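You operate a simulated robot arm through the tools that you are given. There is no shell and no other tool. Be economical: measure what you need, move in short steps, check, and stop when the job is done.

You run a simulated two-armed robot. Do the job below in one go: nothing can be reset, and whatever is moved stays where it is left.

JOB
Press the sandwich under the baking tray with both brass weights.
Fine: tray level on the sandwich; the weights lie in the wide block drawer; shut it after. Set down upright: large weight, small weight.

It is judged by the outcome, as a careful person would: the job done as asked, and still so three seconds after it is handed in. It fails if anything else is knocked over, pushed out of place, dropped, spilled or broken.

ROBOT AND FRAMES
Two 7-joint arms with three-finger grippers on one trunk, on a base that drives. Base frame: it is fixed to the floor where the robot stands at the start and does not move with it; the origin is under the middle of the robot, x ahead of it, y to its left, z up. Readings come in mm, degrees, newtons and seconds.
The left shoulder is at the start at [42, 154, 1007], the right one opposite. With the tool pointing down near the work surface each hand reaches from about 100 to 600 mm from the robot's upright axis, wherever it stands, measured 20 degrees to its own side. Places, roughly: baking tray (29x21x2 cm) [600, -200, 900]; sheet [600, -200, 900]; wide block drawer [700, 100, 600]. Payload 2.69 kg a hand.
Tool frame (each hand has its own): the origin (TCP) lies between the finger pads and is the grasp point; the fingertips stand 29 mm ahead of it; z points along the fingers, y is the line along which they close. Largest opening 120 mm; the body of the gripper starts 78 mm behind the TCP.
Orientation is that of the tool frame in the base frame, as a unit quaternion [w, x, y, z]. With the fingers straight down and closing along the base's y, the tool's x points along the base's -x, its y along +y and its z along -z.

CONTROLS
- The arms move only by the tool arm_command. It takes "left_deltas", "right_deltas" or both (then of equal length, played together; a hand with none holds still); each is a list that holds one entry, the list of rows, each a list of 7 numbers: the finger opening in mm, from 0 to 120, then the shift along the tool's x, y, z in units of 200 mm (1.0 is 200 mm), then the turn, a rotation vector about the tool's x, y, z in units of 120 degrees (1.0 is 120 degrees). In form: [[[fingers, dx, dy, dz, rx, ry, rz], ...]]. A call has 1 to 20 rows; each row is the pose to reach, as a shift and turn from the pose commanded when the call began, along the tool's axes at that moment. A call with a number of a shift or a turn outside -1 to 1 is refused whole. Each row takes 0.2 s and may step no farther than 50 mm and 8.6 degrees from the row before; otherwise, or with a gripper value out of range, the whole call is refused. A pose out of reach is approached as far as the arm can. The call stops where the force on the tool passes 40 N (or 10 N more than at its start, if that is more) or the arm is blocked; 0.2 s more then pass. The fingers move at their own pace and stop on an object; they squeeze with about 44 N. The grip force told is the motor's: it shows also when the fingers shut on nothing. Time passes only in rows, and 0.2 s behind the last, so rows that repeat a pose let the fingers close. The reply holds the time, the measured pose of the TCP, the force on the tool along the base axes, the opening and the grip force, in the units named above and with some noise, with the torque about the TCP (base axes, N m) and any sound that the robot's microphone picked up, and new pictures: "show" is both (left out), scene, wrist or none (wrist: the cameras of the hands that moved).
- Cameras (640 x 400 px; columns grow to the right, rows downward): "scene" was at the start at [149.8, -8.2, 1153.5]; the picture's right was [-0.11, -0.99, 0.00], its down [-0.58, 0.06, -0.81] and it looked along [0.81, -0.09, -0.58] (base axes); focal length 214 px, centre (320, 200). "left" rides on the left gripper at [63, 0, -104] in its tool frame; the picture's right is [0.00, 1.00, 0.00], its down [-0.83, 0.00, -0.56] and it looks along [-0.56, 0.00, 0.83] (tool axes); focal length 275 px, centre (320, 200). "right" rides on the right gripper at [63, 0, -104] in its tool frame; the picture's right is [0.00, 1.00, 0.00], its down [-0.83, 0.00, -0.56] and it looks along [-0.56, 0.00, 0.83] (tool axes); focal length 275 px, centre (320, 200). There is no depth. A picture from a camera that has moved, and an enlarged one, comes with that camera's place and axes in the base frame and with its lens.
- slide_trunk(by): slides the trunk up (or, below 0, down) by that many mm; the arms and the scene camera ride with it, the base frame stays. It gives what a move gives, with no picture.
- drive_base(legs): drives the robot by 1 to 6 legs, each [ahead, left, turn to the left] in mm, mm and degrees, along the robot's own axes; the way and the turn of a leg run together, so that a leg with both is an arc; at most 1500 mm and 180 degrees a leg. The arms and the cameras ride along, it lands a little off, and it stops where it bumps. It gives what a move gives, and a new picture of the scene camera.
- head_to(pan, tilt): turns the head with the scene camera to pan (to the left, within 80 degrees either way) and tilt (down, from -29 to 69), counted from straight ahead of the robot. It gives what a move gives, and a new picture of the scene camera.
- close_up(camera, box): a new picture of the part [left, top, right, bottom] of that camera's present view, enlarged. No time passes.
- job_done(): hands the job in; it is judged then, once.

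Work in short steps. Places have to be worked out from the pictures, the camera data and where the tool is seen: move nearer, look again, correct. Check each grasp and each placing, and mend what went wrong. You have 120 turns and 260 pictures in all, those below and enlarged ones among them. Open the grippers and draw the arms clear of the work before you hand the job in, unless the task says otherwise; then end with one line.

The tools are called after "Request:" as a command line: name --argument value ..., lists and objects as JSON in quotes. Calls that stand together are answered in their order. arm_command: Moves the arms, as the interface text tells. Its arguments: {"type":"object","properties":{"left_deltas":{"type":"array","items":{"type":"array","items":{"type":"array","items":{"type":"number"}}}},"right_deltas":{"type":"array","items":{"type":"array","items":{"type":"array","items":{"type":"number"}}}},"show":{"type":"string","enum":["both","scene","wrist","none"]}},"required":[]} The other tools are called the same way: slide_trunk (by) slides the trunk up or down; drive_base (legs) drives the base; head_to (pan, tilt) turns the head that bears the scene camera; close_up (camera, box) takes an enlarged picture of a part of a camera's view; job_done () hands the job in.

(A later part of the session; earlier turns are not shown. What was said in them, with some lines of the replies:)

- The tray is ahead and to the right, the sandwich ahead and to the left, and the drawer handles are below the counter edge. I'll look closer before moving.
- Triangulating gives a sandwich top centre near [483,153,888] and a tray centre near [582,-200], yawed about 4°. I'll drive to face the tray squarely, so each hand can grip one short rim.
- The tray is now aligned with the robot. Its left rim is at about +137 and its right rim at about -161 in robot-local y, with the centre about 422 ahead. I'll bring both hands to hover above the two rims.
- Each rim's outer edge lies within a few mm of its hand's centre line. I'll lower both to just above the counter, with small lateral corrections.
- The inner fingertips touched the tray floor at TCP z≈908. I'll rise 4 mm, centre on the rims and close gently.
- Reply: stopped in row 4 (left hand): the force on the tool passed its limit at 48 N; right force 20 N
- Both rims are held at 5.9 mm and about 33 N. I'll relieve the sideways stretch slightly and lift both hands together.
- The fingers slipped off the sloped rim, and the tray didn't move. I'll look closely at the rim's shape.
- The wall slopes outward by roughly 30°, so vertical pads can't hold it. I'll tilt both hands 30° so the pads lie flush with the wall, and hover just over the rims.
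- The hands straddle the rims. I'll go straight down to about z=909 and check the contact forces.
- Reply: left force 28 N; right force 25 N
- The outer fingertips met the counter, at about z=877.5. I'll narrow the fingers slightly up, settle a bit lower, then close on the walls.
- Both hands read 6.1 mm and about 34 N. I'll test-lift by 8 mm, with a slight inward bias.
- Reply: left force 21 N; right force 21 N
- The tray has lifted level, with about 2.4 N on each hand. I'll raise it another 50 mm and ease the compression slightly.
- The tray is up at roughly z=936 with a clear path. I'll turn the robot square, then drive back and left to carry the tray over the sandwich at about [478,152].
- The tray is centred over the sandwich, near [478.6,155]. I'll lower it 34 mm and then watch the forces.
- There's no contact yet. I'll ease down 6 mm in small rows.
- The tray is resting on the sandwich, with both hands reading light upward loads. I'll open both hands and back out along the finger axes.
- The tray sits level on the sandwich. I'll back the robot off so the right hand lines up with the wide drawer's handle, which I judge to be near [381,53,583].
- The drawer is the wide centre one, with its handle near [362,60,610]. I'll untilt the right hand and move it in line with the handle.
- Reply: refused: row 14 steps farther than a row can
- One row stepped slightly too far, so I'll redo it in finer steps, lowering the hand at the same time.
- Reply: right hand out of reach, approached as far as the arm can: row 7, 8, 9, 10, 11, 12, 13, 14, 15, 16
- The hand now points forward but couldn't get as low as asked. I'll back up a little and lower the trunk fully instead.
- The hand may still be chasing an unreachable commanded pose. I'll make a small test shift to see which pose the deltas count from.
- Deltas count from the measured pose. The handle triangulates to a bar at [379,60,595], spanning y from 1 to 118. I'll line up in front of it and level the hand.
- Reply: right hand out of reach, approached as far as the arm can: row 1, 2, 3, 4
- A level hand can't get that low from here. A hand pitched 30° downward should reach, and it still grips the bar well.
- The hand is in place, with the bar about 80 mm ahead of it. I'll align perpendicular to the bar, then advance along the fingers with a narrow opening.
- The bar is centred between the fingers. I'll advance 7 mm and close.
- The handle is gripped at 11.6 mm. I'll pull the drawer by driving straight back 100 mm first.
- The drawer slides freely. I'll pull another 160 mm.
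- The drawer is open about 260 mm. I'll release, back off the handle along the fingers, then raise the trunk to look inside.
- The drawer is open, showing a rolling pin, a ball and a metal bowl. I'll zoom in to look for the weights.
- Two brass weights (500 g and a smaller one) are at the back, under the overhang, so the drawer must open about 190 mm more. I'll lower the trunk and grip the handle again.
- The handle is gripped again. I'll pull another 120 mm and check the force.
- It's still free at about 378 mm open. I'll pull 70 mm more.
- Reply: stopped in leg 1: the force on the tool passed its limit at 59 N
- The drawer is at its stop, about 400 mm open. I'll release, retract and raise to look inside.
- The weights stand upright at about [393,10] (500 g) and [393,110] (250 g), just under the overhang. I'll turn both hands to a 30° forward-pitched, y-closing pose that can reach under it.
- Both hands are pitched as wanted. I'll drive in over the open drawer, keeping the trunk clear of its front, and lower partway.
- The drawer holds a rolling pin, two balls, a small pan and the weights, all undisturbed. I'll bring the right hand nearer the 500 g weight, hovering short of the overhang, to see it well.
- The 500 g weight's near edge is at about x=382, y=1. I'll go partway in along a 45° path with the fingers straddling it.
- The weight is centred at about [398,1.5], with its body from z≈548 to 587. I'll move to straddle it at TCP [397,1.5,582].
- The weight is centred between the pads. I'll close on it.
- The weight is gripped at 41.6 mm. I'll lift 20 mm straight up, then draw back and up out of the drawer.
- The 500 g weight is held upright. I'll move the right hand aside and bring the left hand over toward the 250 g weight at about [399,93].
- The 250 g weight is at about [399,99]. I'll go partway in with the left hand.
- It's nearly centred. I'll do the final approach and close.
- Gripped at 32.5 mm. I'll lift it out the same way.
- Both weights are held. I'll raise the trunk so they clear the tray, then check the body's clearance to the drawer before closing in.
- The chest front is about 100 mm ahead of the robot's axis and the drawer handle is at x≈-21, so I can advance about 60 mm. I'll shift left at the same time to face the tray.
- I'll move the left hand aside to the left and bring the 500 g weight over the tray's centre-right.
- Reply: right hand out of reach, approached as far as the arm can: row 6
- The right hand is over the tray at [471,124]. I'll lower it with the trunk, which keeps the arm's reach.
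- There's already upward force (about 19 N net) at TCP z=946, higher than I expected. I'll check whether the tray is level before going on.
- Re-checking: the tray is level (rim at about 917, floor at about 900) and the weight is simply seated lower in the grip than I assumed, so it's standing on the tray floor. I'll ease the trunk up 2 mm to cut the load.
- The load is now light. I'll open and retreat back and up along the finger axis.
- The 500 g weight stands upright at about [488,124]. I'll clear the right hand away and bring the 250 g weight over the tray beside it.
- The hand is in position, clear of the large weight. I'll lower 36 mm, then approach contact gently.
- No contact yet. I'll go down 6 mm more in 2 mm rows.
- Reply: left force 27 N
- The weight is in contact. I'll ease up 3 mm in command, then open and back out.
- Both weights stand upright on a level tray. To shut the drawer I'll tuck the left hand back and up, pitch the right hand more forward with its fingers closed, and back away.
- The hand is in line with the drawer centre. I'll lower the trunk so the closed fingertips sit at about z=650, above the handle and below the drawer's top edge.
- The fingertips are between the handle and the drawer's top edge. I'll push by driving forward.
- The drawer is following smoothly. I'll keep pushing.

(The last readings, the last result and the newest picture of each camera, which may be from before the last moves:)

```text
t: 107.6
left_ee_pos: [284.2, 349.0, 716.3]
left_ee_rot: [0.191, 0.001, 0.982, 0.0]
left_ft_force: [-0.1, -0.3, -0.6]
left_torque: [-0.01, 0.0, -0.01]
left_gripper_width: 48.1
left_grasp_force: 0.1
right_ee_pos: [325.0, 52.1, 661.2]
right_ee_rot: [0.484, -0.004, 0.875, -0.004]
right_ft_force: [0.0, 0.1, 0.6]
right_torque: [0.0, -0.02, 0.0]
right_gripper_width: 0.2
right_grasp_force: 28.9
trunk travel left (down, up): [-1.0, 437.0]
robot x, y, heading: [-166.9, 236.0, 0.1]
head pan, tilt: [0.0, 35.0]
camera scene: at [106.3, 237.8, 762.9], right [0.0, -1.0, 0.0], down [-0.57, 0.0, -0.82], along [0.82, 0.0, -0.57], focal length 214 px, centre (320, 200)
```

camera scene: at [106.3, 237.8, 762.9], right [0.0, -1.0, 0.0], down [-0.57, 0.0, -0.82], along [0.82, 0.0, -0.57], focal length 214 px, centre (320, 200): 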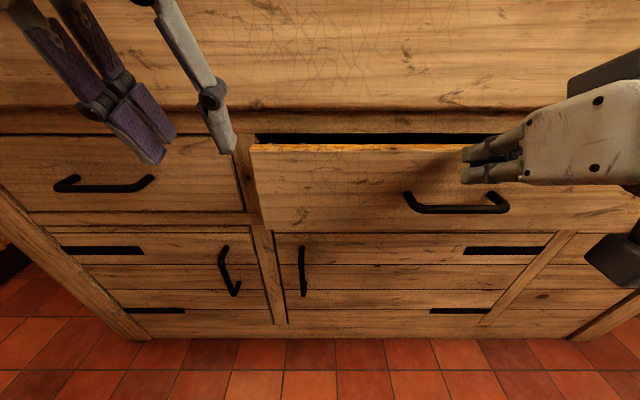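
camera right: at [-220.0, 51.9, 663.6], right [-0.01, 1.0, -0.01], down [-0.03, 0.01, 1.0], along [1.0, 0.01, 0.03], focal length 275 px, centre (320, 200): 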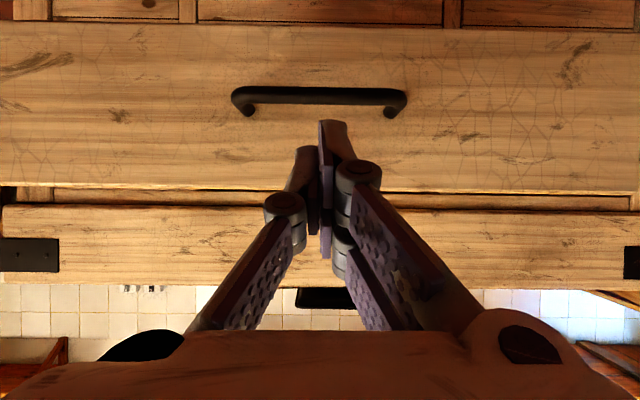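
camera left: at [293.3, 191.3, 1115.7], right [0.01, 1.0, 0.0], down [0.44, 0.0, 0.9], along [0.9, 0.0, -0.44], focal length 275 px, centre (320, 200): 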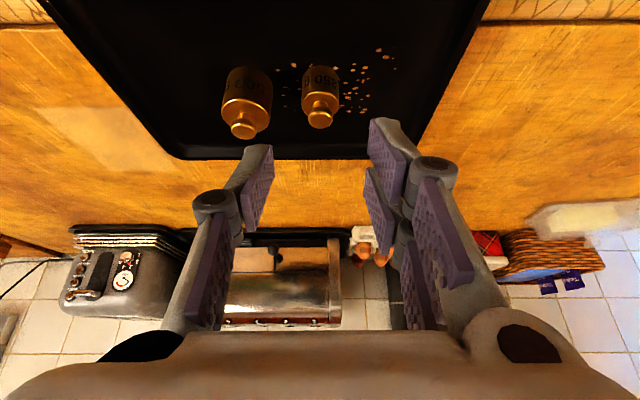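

About 50 mm remains. I'll drive another 35 mm, then finish with the arm under its force limit.

Request:
drive_base --legs '[[35, 0, 0]]'

```text
t: 108.5
left_ee_pos: [318.5, 349.6, 717.5]
left_ee_rot: [0.189, 0.001, 0.982, -0.001]
left_ft_force: [-0.5, -0.1, 0.1]
left_torque: [0.0, -0.03, 0.0]
left_gripper_width: 48.1
left_grasp_force: 0.1
right_ee_pos: [361.3, 52.8, 662.0]
right_ee_rot: [0.484, -0.005, 0.875, -0.004]
right_ft_force: [0.2, -0.1, -0.2]
right_torque: [0.02, 0.01, 0.05]
right_gripper_width: 0.0
right_grasp_force: 28.4
trunk travel left (down, up): [-1.0, 437.0]
robot x, y, heading: [-128.3, 239.0, 0.0]
head pan, tilt: [0.0, 35.0]
camera scene: at [141.3, 237.8, 762.9], right [0.0, -1.0, 0.0], down [-0.57, 0.0, -0.82], along [0.82, 0.0, -0.57], focal length 214 px, centre (320, 200)
```

scene: 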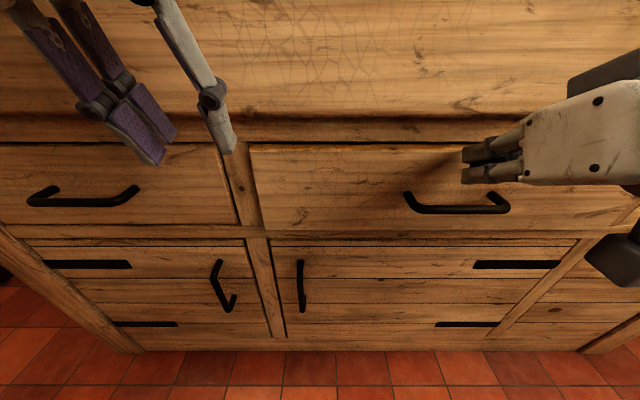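

Nearly shut. I'll press forward with the arm in 4 mm steps until it meets resistance.

Request:
arm_command --right_deltas '[[[0, -0.0106, 0, 0.017, 0, 0, 0], [0, -0.0212, 0, 0.034, 0, 0, 0], [0, -0.0319, 0, 0.051, 0, 0, 0], [0, -0.0425, 0, 0.068, 0, 0, 0], [0, -0.053, 0, 0.085, 0, 0, 0], [0, -0.064, 0, 0.102, 0, 0, 0], [0, -0.074, 0, 0.119, 0, 0, 0], [0, -0.085, 0, 0.136, 0, 0, 0]]]'

```text
t: 109.9
left_ee_pos: [316.6, 347.5, 717.4]
left_ee_rot: [0.19, 0.001, 0.982, 0.0]
left_ft_force: [0.4, 0.3, -0.1]
left_torque: [0.0, 0.0, 0.0]
left_gripper_width: 47.9
left_grasp_force: 0.0
right_ee_pos: [381.0, 51.6, 661.0]
right_ee_rot: [0.484, -0.007, 0.875, -0.004]
right_ft_force: [-20.1, -2.4, 6.2]
right_torque: [-0.04, -0.32, 0.0]
right_gripper_width: 0.0
right_grasp_force: 28.4
trunk travel left (down, up): [-1.0, 437.0]
robot x, y, heading: [-128.6, 235.3, -0.1]
head pan, tilt: [0.0, 35.0]
stopped in row 7 (right hand): the force on the tool passed its limit at 47 N (the readings are from after the stop); the commanded pose is now the measured one
camera scene: at [139.2, 237.2, 763.3], right [0.0, -1.0, 0.0], down [-0.57, 0.0, -0.82], along [0.82, 0.0, -0.57], focal length 214 px, centre (320, 200)
camera right: at [258.8, 51.7, 663.6], right [-0.01, 1.0, -0.02], down [-0.03, 0.02, 1.0], along [1.0, 0.01, 0.03], focal length 275 px, centre (320, 200)
```

scene: 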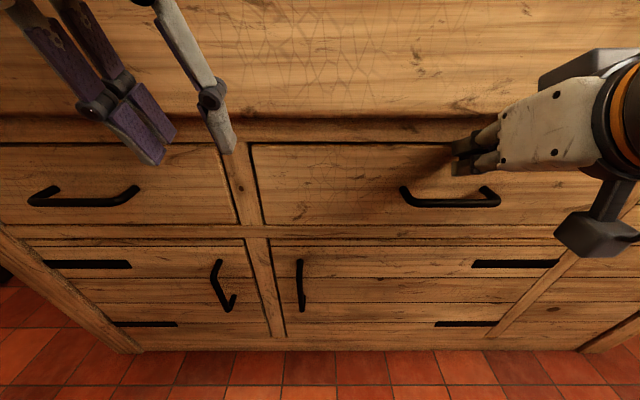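
right: 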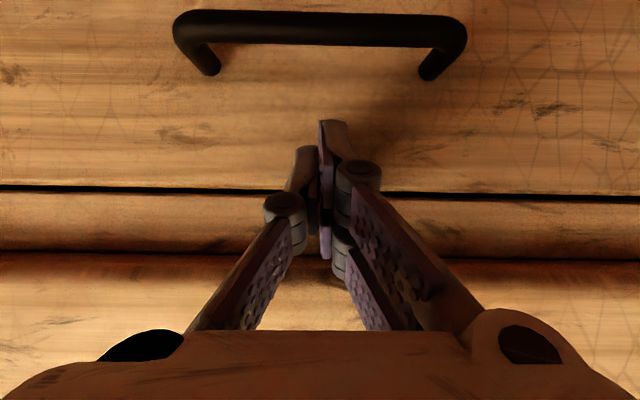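

The drawer is flush and shut, at a firm stop. I'll back away straight, raise the trunk and check the tray and weights.

Request:
drive_base --legs '[[-200, 0, 0]]'

Request:
slide_trunk --by 380

Request:
head_to --pan -5 --tilt 33

Request:
close_up --camera "scene" --box '[230, 90, 430, 215]'

```text
t: 111.5
left_ee_pos: [118.7, 349.6, 717.5]
left_ee_rot: [0.19, 0.001, 0.982, 0.0]
left_ft_force: [-0.2, 0.2, 0.4]
left_torque: [-0.03, 0.03, 0.0]
left_gripper_width: 48.0
left_grasp_force: 0.1
right_ee_pos: [183.5, 53.2, 659.7]
right_ee_rot: [0.482, -0.007, 0.876, -0.004]
right_ft_force: [-0.6, 0.0, 0.1]
right_torque: [0.0, -0.01, 0.01]
right_gripper_width: 0.1
right_grasp_force: 29.1
trunk travel left (down, up): [-1.0, 437.0]
robot x, y, heading: [-327.7, 235.5, 0.0]
head pan, tilt: [0.0, 35.0]
camera scene: at [-59.5, 237.8, 762.8], right [0.0, -1.0, 0.0], down [-0.57, 0.0, -0.82], along [0.82, 0.0, -0.57], focal length 214 px, centre (320, 200)
```

scene: 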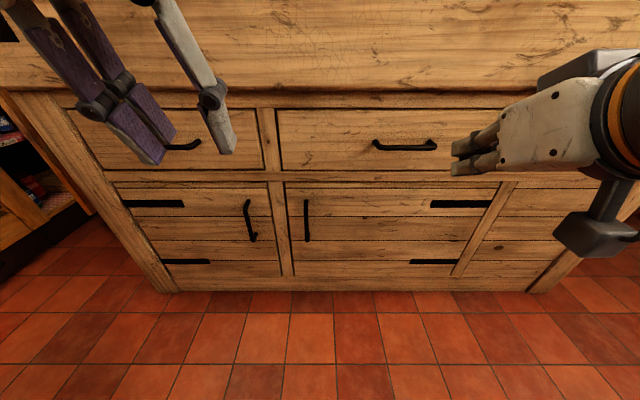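

```text
t: 115.2
left_ee_pos: [119.2, 348.7, 1096.7]
left_ee_rot: [0.189, 0.0, 0.982, -0.001]
left_ft_force: [-0.2, 0.0, -0.2]
left_torque: [0.03, -0.03, -0.02]
left_gripper_width: 48.2
left_grasp_force: 0.2
right_ee_pos: [182.1, 53.6, 1038.5]
right_ee_rot: [0.481, -0.007, 0.877, -0.004]
right_ft_force: [0.9, 0.3, -0.4]
right_torque: [-0.03, 0.0, 0.01]
right_gripper_width: 0.0
right_grasp_force: 28.1
trunk travel left (down, up): [-381.0, 57.0]
robot x, y, heading: [-327.7, 233.7, 0.1]
head pan, tilt: [0.0, 35.0]
```

```text
t: 115.8
left_ee_pos: [119.4, 349.2, 1097.9]
left_ee_rot: [0.19, 0.002, 0.982, 0.0]
left_ft_force: [-1.1, -0.1, 0.6]
left_torque: [-0.04, 0.04, 0.01]
left_gripper_width: 47.9
left_grasp_force: 0.0
right_ee_pos: [182.2, 52.6, 1040.2]
right_ee_rot: [0.481, -0.007, 0.877, -0.003]
right_ft_force: [0.1, 0.6, 0.2]
right_torque: [0.02, 0.0, -0.03]
right_gripper_width: 0.0
right_grasp_force: 27.8
trunk travel left (down, up): [-381.0, 57.0]
robot x, y, heading: [-334.0, 235.6, -0.2]
head pan, tilt: [-5.0, 33.0]
camera scene: at [-182.6, 229.9, 1164.8], right [-0.09, -1.0, 0.0], down [-0.54, 0.05, -0.84], along [0.84, -0.07, -0.54], focal length 214 px, centre (320, 200)
```

scene: 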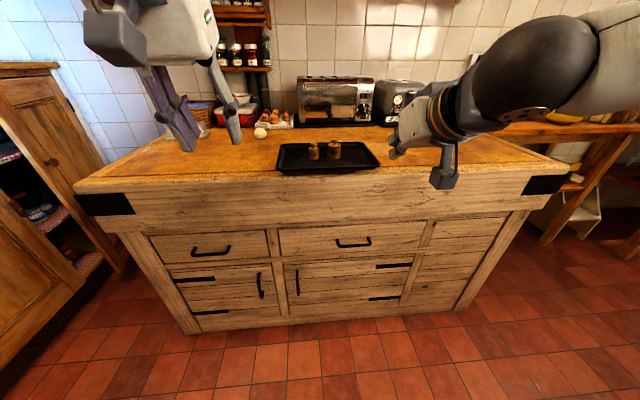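

```text
3.20 times, centred on (330, 152) of scene
camera zoom: at [-182.6, 229.9, 1164.8], right [-0.09, -1.0, 0.0], down [-0.54, 0.05, -0.84], along [0.84, -0.07, -0.54], focal length 686 px, centre (288, 352)
```

zoom: 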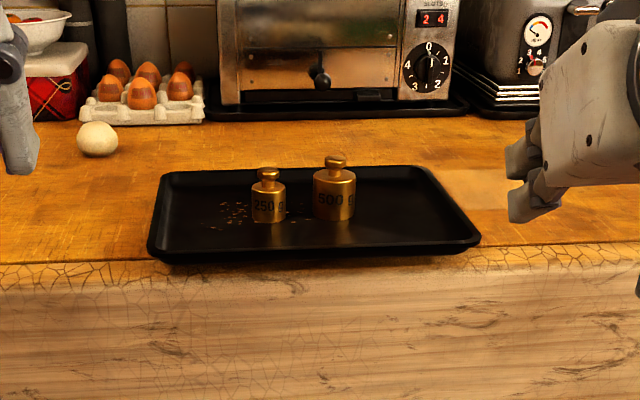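

The drawer is shut and both weights are upright. To confirm the tray is level on the sandwich, I'll look from near counter height.

Request:
slide_trunk --by -240

Request:
head_to --pan 0 --tilt 8

Request:
close_up --camera "scene" --box '[260, 120, 460, 245]'

```text
t: 118.3
left_ee_pos: [117.7, 349.3, 858.4]
left_ee_rot: [0.189, 0.001, 0.982, 0.0]
left_ft_force: [-0.6, -0.1, 0.7]
left_torque: [-0.03, 0.0, -0.01]
left_gripper_width: 47.7
left_grasp_force: 0.0
right_ee_pos: [182.8, 52.1, 799.7]
right_ee_rot: [0.482, -0.008, 0.876, -0.003]
right_ft_force: [0.1, 0.6, 0.1]
right_torque: [-0.01, -0.01, -0.01]
right_gripper_width: 0.0
right_grasp_force: 28.3
trunk travel left (down, up): [-141.0, 297.0]
robot x, y, heading: [-327.6, 232.6, 0.4]
head pan, tilt: [-5.0, 33.0]
```

```text
t: 119.2
left_ee_pos: [118.8, 348.0, 857.0]
left_ee_rot: [0.19, 0.001, 0.982, -0.001]
left_ft_force: [0.3, 0.3, -0.7]
left_torque: [0.02, -0.03, -0.03]
left_gripper_width: 48.1
left_grasp_force: 0.1
right_ee_pos: [183.3, 53.0, 799.6]
right_ee_rot: [0.482, -0.007, 0.876, -0.003]
right_ft_force: [0.1, -1.2, 0.7]
right_torque: [-0.01, -0.02, 0.04]
right_gripper_width: 0.0
right_grasp_force: 28.7
trunk travel left (down, up): [-141.0, 297.0]
robot x, y, heading: [-330.4, 234.5, 0.2]
head pan, tilt: [0.0, 8.0]
camera scene: at [-99.7, 237.7, 949.0], right [0.0, -1.0, 0.0], down [-0.14, 0.0, -0.99], along [0.99, 0.0, -0.14], focal length 214 px, centre (320, 200)
```

scene: 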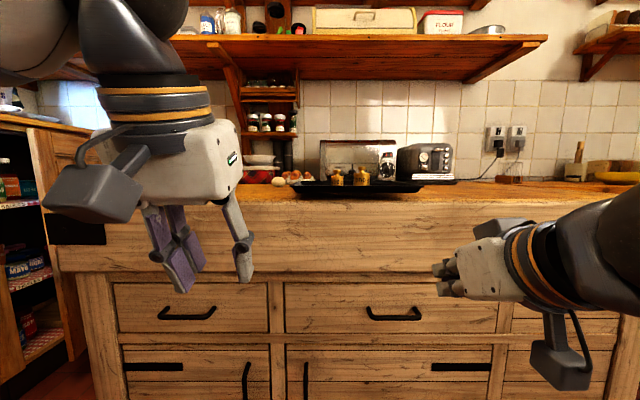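

```text
3.20 times, centred on (360, 182) of scene
camera zoom: at [-99.7, 237.7, 949.0], right [0.0, -1.0, 0.0], down [-0.14, 0.0, -0.99], along [0.99, 0.0, -0.14], focal length 686 px, centre (192, 256)
```

zoom: 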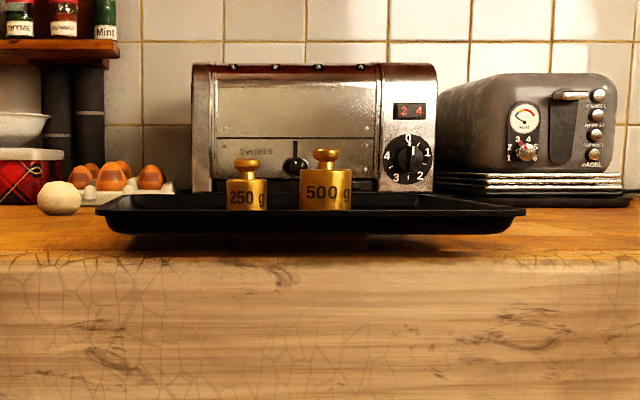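

The tray is level side to side and front to back on the sandwich, the weights are upright and the drawer is flush. I'll open the right gripper, since the hands are already clear, and then hand in.

Request:
arm_command --right_deltas '[[[60, 0, 0, 0, 0, 0, 0], [60, 0, 0, 0, 0, 0, 0], [60, 0, 0, 0, 0, 0, 0]]]' --show "none"

```text
t: 120.0
left_ee_pos: [118.3, 349.3, 857.2]
left_ee_rot: [0.19, 0.0, 0.982, 0.0]
left_ft_force: [-0.2, 1.0, 0.7]
left_torque: [0.03, -0.03, 0.04]
left_gripper_width: 47.8
left_grasp_force: 0.1
right_ee_pos: [182.9, 53.8, 799.0]
right_ee_rot: [0.481, -0.007, 0.877, -0.003]
right_ft_force: [-0.1, 0.4, 0.1]
right_torque: [0.03, -0.01, -0.01]
right_gripper_width: 60.0
right_grasp_force: 0.0
trunk travel left (down, up): [-141.0, 297.0]
robot x, y, heading: [-327.2, 237.3, -0.2]
head pan, tilt: [0.0, 8.0]
```

Both grippers are open and clear of the work, so I'm handing in the job.

Request:
job_done

```text
The job is handed in.
```

The tray lies level on the sandwich with the 500 g and 250 g weights standing upright on it, and the wide drawer is shut.
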